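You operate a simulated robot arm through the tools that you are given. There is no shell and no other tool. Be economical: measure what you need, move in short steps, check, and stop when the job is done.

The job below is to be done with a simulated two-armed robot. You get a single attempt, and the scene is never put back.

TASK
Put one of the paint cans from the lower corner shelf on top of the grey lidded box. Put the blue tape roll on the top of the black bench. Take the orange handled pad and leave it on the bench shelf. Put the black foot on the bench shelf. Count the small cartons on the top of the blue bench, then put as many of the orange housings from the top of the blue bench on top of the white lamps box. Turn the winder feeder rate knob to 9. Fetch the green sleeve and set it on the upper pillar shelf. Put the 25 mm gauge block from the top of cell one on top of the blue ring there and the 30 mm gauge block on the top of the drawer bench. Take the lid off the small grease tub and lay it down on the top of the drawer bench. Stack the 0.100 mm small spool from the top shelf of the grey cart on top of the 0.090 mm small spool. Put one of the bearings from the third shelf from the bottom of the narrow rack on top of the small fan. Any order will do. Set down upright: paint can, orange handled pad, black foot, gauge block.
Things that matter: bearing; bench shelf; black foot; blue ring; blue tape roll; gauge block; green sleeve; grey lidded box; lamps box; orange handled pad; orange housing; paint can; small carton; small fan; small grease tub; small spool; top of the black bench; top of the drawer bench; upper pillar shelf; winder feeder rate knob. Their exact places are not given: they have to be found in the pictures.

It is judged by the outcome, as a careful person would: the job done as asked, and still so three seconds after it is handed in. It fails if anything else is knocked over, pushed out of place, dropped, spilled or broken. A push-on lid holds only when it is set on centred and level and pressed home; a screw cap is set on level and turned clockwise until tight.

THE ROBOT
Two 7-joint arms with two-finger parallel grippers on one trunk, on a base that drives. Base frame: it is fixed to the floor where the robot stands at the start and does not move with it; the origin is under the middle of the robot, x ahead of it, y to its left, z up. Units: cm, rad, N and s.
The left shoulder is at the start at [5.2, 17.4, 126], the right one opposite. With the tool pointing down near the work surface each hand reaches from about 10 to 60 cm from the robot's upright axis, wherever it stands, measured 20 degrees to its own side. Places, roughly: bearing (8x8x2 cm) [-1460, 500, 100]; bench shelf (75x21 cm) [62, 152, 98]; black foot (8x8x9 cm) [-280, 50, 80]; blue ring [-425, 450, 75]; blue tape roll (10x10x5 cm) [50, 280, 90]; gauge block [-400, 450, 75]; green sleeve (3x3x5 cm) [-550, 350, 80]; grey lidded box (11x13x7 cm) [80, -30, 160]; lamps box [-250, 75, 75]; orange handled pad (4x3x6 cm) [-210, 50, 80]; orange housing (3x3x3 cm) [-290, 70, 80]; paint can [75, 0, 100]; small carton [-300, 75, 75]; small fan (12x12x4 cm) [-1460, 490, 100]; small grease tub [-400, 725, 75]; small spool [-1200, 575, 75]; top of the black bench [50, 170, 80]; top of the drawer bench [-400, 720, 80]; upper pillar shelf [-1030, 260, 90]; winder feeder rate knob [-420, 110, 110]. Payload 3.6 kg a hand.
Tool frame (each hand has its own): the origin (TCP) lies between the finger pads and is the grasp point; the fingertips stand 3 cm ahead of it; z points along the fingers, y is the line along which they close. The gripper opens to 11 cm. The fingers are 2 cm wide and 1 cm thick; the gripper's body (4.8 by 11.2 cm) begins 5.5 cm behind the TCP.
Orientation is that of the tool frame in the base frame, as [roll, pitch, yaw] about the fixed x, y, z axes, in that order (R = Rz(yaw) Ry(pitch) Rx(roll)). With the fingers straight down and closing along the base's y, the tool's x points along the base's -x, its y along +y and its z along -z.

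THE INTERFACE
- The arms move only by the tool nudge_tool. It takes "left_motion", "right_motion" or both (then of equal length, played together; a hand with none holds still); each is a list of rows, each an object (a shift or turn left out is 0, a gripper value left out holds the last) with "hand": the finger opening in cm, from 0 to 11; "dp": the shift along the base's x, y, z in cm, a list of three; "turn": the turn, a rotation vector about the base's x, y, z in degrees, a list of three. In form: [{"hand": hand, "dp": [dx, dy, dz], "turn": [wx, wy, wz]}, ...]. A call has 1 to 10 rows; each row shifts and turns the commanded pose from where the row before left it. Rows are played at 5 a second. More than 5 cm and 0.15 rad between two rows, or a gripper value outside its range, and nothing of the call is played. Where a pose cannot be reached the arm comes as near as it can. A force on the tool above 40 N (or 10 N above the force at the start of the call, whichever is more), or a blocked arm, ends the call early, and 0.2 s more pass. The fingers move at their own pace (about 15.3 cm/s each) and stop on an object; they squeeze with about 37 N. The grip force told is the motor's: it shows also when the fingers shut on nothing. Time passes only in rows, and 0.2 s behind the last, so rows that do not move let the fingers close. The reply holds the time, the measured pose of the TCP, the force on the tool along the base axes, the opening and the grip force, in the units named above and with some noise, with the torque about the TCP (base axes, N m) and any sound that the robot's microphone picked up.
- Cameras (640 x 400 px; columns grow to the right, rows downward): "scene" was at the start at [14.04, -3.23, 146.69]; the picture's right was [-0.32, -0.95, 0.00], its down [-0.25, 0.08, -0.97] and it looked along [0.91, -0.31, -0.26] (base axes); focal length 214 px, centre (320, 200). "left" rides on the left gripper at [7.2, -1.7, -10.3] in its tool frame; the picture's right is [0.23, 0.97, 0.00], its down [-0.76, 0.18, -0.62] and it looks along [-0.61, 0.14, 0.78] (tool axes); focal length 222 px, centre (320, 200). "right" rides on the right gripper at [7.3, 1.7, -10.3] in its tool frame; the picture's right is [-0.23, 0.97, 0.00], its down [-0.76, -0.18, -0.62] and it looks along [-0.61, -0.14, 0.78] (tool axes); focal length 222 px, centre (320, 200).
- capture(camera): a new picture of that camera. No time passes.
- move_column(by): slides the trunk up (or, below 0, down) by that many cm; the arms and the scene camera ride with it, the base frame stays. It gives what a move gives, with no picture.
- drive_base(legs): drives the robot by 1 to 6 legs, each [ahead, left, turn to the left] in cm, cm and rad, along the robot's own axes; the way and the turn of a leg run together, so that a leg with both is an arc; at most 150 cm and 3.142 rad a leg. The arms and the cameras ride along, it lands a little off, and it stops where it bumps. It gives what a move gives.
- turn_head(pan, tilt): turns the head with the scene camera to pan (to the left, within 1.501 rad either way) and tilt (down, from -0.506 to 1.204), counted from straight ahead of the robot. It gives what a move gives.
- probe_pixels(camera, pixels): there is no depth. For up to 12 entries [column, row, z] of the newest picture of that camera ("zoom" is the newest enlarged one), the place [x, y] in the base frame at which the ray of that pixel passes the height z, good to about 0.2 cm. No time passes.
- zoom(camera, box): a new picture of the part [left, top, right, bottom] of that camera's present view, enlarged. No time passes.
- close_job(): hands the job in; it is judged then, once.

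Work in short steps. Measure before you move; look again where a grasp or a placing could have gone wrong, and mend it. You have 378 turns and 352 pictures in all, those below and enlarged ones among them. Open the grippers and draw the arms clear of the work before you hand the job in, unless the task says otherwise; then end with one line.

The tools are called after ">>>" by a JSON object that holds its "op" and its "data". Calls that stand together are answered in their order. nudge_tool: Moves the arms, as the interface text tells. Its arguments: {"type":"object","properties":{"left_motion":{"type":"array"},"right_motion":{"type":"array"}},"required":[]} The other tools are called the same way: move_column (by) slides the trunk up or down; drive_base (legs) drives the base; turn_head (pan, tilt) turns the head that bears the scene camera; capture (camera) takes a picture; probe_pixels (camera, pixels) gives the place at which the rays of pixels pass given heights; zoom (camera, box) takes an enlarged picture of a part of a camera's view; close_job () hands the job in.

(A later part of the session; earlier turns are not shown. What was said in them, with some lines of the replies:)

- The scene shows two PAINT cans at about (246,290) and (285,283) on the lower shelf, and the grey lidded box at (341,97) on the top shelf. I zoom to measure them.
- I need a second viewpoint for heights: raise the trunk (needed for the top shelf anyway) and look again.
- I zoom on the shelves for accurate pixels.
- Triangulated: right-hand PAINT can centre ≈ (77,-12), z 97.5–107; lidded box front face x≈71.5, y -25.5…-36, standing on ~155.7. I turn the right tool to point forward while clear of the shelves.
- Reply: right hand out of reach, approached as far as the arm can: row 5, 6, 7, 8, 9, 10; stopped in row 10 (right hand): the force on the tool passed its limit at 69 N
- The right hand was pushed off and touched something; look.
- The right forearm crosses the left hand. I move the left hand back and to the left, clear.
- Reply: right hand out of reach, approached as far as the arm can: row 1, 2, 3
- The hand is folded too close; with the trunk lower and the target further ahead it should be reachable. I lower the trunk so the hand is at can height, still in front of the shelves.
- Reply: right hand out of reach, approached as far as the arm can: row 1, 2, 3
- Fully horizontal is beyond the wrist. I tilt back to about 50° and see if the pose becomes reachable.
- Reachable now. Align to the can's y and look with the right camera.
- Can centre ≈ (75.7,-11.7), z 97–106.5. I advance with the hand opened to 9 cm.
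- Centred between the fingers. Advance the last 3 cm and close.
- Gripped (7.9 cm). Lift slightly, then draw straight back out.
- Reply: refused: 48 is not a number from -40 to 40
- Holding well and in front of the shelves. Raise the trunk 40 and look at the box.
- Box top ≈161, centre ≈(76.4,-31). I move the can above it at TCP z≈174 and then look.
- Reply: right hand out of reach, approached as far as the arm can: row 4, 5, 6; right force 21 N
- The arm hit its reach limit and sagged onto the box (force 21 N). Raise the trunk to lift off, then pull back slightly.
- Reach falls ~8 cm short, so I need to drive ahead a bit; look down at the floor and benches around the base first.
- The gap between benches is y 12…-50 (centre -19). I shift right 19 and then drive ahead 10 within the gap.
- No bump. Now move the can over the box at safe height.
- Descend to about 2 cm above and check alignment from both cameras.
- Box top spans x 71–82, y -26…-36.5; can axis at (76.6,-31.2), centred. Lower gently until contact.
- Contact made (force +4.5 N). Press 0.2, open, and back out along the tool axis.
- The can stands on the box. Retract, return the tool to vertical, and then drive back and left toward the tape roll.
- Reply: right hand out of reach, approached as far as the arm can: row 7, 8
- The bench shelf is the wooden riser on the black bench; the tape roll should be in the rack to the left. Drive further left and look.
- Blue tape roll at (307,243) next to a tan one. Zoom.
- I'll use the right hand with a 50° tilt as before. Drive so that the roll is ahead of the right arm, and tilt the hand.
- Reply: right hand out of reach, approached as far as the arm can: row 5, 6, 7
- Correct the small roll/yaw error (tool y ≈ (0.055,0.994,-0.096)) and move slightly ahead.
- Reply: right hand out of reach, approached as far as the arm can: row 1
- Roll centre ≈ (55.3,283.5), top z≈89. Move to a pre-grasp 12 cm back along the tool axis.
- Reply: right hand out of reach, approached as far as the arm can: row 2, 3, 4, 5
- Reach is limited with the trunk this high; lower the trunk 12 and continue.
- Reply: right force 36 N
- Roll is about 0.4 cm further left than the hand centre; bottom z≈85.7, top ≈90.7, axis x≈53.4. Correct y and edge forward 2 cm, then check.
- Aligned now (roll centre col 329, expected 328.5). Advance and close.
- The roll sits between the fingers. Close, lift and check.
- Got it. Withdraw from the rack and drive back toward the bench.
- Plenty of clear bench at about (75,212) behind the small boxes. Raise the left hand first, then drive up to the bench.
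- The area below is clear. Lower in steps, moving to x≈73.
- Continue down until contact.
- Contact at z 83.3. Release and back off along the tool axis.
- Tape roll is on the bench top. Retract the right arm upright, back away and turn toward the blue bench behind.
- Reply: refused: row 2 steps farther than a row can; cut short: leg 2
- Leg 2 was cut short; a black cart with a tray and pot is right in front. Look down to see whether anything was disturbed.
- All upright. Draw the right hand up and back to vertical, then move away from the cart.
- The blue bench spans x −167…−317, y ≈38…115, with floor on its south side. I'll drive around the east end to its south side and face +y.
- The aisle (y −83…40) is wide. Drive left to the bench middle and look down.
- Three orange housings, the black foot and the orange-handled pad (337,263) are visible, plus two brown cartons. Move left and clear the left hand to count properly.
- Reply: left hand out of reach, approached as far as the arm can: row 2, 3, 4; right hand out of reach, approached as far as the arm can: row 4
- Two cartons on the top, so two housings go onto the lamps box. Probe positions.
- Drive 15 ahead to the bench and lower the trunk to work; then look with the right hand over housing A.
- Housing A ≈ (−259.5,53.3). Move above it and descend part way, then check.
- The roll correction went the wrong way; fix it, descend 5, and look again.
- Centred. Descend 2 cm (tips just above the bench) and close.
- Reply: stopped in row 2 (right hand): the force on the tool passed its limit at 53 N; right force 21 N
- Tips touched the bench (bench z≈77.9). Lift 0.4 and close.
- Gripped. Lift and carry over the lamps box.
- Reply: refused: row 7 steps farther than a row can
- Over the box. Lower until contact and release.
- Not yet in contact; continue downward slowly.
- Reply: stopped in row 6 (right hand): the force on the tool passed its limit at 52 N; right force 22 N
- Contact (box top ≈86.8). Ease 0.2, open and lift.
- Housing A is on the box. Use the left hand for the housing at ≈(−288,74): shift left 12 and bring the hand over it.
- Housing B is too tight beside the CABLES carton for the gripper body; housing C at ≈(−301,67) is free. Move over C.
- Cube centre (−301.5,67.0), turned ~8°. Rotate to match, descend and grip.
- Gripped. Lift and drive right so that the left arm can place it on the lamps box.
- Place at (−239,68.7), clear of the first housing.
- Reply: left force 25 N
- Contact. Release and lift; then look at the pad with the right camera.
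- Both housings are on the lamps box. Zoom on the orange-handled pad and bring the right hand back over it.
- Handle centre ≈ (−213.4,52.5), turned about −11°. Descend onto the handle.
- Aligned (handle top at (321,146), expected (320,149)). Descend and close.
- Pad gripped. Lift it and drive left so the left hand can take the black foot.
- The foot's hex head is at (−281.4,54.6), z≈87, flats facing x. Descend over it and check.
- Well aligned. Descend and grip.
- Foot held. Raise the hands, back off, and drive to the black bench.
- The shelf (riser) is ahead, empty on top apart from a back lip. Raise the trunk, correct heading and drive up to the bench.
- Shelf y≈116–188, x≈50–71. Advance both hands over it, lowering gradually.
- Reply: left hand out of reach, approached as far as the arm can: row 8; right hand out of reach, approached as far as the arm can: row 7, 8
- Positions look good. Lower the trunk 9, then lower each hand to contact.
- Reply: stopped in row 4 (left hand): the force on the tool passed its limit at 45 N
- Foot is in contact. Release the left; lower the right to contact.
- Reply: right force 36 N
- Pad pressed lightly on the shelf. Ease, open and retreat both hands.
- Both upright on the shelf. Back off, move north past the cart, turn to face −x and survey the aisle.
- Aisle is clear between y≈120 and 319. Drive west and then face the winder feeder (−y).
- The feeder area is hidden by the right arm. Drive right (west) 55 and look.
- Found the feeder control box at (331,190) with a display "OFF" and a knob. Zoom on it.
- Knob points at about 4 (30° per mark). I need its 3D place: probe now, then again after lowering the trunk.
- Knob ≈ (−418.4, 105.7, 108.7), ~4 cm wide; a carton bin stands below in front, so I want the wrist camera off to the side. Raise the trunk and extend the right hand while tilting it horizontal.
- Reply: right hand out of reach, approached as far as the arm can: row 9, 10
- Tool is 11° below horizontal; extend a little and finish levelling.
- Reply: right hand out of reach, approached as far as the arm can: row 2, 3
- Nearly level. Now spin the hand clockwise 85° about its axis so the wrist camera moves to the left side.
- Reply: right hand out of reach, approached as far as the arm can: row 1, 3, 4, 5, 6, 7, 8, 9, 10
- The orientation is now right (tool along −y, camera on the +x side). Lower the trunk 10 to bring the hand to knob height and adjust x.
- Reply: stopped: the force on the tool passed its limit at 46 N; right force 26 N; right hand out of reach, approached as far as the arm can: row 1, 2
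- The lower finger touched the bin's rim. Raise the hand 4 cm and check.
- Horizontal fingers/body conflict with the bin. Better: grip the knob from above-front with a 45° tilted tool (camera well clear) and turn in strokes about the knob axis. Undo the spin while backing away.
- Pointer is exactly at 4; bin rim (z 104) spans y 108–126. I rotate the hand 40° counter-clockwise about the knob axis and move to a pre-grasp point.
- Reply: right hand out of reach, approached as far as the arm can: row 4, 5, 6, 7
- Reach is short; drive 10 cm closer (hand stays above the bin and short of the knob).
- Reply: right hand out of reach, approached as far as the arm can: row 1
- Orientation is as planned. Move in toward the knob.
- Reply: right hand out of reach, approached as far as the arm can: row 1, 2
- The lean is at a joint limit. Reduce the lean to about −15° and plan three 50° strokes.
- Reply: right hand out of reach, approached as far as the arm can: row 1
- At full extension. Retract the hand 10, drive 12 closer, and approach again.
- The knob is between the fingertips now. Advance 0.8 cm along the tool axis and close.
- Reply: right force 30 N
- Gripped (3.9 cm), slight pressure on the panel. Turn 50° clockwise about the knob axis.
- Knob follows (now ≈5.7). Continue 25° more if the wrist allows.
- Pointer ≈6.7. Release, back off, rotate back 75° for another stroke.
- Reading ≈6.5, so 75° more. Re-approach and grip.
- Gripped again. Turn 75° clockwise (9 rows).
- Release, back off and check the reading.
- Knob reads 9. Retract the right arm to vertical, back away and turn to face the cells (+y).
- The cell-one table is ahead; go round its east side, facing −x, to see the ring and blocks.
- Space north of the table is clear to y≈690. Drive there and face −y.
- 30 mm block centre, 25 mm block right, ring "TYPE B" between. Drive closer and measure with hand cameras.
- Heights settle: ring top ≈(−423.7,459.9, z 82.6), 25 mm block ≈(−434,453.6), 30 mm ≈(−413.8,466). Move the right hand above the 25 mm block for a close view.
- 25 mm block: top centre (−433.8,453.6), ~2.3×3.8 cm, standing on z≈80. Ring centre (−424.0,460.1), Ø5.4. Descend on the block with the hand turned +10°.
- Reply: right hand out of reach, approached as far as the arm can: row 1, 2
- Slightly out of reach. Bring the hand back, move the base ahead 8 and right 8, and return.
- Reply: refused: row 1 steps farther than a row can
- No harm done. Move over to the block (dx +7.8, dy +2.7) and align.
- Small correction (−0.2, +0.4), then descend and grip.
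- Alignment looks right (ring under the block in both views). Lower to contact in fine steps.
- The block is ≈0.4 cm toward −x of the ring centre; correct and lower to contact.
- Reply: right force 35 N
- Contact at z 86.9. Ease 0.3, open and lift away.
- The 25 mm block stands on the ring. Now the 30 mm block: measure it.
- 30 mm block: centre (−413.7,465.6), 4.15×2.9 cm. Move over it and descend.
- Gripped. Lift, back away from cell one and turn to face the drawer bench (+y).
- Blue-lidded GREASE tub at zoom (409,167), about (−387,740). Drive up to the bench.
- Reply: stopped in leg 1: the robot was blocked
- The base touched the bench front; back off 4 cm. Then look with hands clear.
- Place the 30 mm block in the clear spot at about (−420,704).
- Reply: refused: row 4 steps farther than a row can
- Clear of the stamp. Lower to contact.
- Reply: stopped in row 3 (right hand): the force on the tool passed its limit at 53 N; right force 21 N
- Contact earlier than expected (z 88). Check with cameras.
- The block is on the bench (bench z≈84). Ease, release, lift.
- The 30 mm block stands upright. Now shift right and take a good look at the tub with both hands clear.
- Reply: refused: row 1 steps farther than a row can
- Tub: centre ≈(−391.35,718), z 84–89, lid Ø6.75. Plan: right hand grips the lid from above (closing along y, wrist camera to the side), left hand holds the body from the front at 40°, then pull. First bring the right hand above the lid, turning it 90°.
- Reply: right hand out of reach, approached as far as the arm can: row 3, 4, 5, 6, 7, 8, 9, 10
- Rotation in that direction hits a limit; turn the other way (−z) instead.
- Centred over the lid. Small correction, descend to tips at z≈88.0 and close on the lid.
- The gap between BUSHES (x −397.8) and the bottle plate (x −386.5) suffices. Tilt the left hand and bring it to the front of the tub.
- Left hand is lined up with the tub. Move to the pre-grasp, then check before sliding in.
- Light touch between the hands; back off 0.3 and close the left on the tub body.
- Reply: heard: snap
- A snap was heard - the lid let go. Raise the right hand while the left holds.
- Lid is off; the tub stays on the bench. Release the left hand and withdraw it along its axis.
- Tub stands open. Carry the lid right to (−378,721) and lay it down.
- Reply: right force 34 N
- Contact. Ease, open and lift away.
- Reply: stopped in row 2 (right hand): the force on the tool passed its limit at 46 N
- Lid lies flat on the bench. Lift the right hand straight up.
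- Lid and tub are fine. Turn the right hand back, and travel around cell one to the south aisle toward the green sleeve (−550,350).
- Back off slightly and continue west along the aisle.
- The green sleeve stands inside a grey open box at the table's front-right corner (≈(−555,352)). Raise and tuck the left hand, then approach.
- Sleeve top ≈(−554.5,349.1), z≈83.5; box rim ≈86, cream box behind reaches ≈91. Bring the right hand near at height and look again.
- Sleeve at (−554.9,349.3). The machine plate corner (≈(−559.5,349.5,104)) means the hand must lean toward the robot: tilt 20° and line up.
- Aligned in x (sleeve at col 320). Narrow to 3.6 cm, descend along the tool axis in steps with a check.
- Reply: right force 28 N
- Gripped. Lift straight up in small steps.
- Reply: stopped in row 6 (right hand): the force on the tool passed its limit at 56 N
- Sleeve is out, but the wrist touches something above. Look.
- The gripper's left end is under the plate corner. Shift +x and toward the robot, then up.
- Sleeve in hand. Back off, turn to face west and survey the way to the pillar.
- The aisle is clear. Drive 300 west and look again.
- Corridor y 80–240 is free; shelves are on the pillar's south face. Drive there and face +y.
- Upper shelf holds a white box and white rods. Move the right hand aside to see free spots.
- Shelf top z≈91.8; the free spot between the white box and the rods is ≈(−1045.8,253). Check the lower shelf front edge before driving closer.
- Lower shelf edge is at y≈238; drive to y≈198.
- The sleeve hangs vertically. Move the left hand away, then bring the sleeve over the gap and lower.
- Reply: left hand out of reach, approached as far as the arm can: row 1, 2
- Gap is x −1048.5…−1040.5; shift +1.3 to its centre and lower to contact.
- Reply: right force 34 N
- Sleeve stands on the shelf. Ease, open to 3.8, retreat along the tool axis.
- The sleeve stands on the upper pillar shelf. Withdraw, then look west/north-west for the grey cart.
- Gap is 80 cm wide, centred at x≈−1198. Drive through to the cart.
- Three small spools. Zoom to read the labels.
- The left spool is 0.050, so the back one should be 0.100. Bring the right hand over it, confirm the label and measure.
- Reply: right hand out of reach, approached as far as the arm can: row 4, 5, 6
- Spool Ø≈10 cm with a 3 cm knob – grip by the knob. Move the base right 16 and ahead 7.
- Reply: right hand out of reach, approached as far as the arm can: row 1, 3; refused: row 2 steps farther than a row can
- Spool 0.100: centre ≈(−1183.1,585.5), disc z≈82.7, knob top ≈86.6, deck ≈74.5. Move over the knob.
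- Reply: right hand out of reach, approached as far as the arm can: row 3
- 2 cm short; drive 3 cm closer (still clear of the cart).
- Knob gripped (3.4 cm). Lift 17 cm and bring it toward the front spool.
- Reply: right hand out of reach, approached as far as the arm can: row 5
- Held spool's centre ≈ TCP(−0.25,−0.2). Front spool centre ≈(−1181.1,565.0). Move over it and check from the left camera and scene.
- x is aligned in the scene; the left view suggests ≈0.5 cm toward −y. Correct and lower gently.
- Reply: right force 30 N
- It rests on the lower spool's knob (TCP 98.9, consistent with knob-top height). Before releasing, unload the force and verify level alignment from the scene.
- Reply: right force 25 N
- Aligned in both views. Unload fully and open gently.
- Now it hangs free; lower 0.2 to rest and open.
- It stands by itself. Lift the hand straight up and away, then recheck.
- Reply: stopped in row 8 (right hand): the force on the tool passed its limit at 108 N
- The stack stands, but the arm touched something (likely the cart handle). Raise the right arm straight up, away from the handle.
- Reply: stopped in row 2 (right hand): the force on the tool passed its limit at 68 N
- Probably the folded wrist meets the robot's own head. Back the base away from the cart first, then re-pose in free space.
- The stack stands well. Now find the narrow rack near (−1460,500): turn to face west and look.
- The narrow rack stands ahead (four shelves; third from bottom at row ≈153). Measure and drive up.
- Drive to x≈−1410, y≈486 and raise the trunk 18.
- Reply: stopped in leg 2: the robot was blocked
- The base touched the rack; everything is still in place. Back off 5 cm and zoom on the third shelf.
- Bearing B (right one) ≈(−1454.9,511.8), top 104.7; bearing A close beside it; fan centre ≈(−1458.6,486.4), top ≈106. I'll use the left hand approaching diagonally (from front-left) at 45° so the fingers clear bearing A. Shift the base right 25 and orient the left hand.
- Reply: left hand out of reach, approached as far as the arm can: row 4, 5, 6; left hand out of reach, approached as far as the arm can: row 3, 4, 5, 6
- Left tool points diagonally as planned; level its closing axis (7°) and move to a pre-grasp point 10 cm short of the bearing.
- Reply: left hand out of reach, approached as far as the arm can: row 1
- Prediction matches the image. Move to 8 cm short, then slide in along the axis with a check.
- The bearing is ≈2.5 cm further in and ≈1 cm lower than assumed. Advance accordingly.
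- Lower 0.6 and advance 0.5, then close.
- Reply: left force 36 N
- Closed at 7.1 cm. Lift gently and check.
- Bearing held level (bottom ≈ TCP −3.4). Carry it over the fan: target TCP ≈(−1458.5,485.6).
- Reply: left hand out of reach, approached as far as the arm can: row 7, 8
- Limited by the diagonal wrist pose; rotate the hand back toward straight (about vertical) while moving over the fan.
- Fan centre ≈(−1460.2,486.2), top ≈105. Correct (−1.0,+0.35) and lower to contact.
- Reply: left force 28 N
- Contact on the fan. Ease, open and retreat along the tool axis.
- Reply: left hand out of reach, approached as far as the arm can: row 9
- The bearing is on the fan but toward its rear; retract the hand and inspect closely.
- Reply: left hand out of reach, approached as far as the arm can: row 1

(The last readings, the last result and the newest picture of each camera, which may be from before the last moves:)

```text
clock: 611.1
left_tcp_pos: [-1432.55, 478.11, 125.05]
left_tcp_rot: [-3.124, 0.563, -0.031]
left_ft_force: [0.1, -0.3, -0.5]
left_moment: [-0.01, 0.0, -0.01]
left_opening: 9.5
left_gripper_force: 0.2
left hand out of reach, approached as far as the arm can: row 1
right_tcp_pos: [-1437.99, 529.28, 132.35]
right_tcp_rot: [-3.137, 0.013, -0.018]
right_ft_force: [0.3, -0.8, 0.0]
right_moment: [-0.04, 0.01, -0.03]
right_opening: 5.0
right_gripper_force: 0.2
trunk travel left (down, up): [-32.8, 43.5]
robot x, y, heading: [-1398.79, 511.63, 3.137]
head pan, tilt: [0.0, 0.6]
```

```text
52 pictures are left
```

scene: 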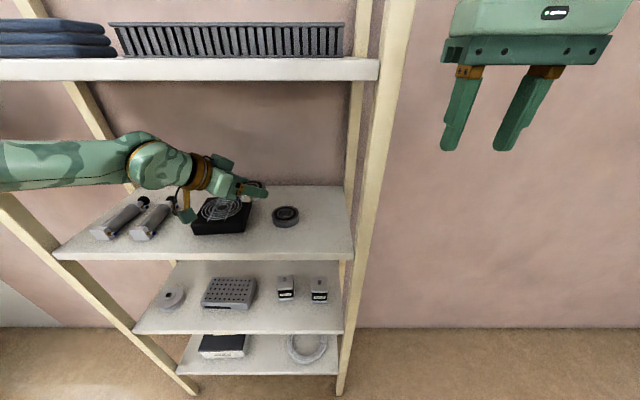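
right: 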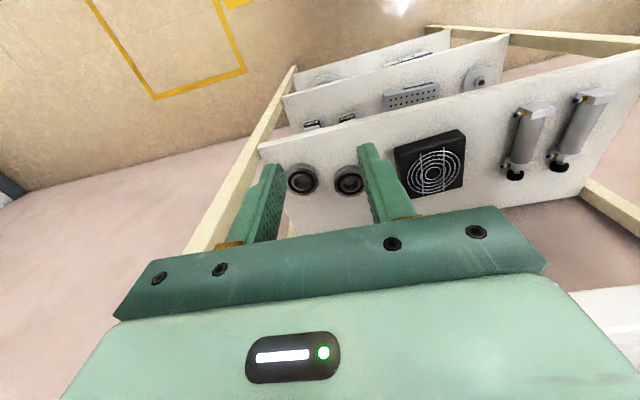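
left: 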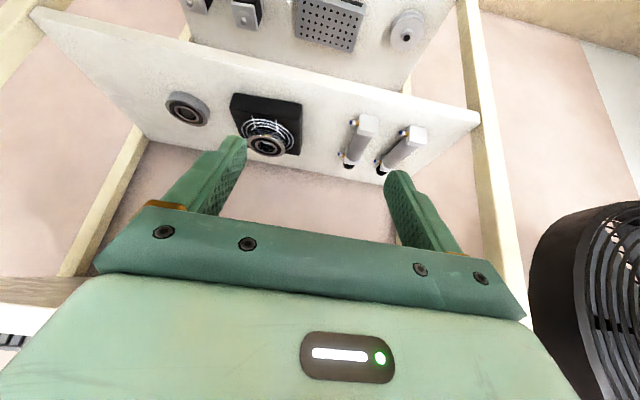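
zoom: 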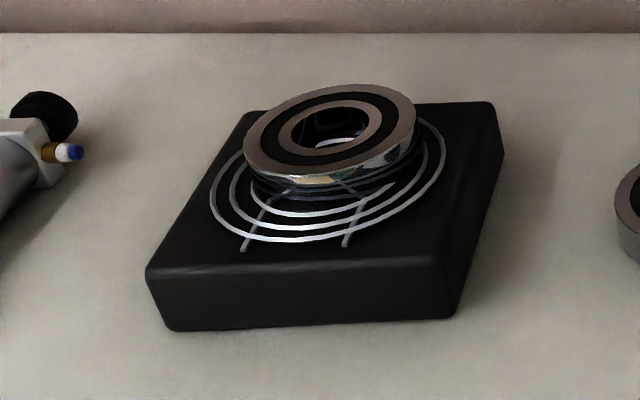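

The bearing lies flat near the fan's centre (the dark band is the fan's reflection). Drive back from the rack with open hands and take a last look.

>>> {"op": "drive_base", "data": {"legs": [[-30, 0, 0]]}}

>>> {"op": "turn_head", "data": {"pan": 0.25, "tilt": 0.45}}

>>> {"op": "zoom", "data": {"camera": "scene", "box": [200, 120, 440, 280]}}

```text
clock: 613.2
left_tcp_pos: [-1402.27, 477.95, 125.14]
left_tcp_rot: [-3.124, 0.566, -0.032]
left_ft_force: [-0.1, -0.2, -0.1]
left_moment: [0.02, 0.02, -0.02]
left_opening: 9.5
left_gripper_force: 0.1
right_tcp_pos: [-1407.84, 529.4, 132.35]
right_tcp_rot: [-3.138, 0.013, -0.019]
right_ft_force: [1.2, 0.2, -0.1]
right_moment: [0.01, 0.03, 0.01]
right_opening: 5.02
right_gripper_force: 0.0
trunk travel left (down, up): [-32.8, 43.5]
robot x, y, heading: [-1368.5, 511.53, 3.135]
head pan, tilt: [0.0, 0.6]
```

```text
clock: 613.9
left_tcp_pos: [-1402.57, 478.06, 125.0]
left_tcp_rot: [-3.125, 0.565, -0.032]
left_ft_force: [0.5, -0.6, 0.2]
left_moment: [-0.01, 0.01, 0.01]
left_opening: 9.5
left_gripper_force: 0.2
right_tcp_pos: [-1408.06, 529.28, 132.49]
right_tcp_rot: [-3.137, 0.01, -0.02]
right_ft_force: [0.4, 0.2, -0.8]
right_moment: [-0.01, 0.0, -0.02]
right_opening: 5.03
right_gripper_force: 0.1
trunk travel left (down, up): [-32.8, 43.5]
robot x, y, heading: [-1368.42, 511.64, 3.14]
head pan, tilt: [0.25, 0.45]
```

```text
2.50 times, centred on (320, 200) of scene
```

zoom: 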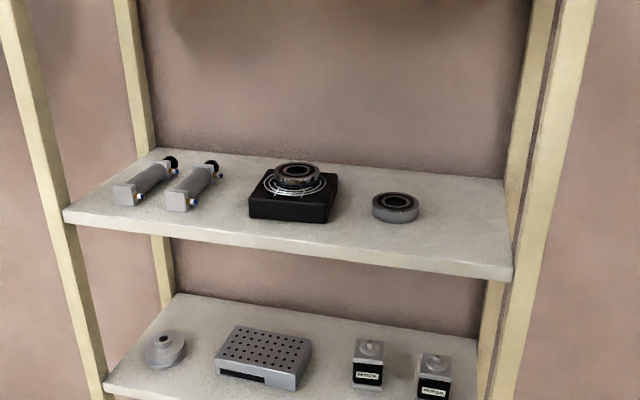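

The bearing lies flat on the fan, everything else on the rack is in place, and both hands are open and clear. I hand the job in.

>>> {"op": "close_job", "data": {}}

```text
The job is handed in.
```

I finished every item and handed the job in. I counted two small cartons, so two orange housings are on the lamps box. Three things to know: the fan slid about 1 cm under the bearing, the 0.100 mm spool rests on the lower spool's knob, and the arms or base touched surroundings a few times. I saw nothing fall, but I did not go back to recheck earlier placings.
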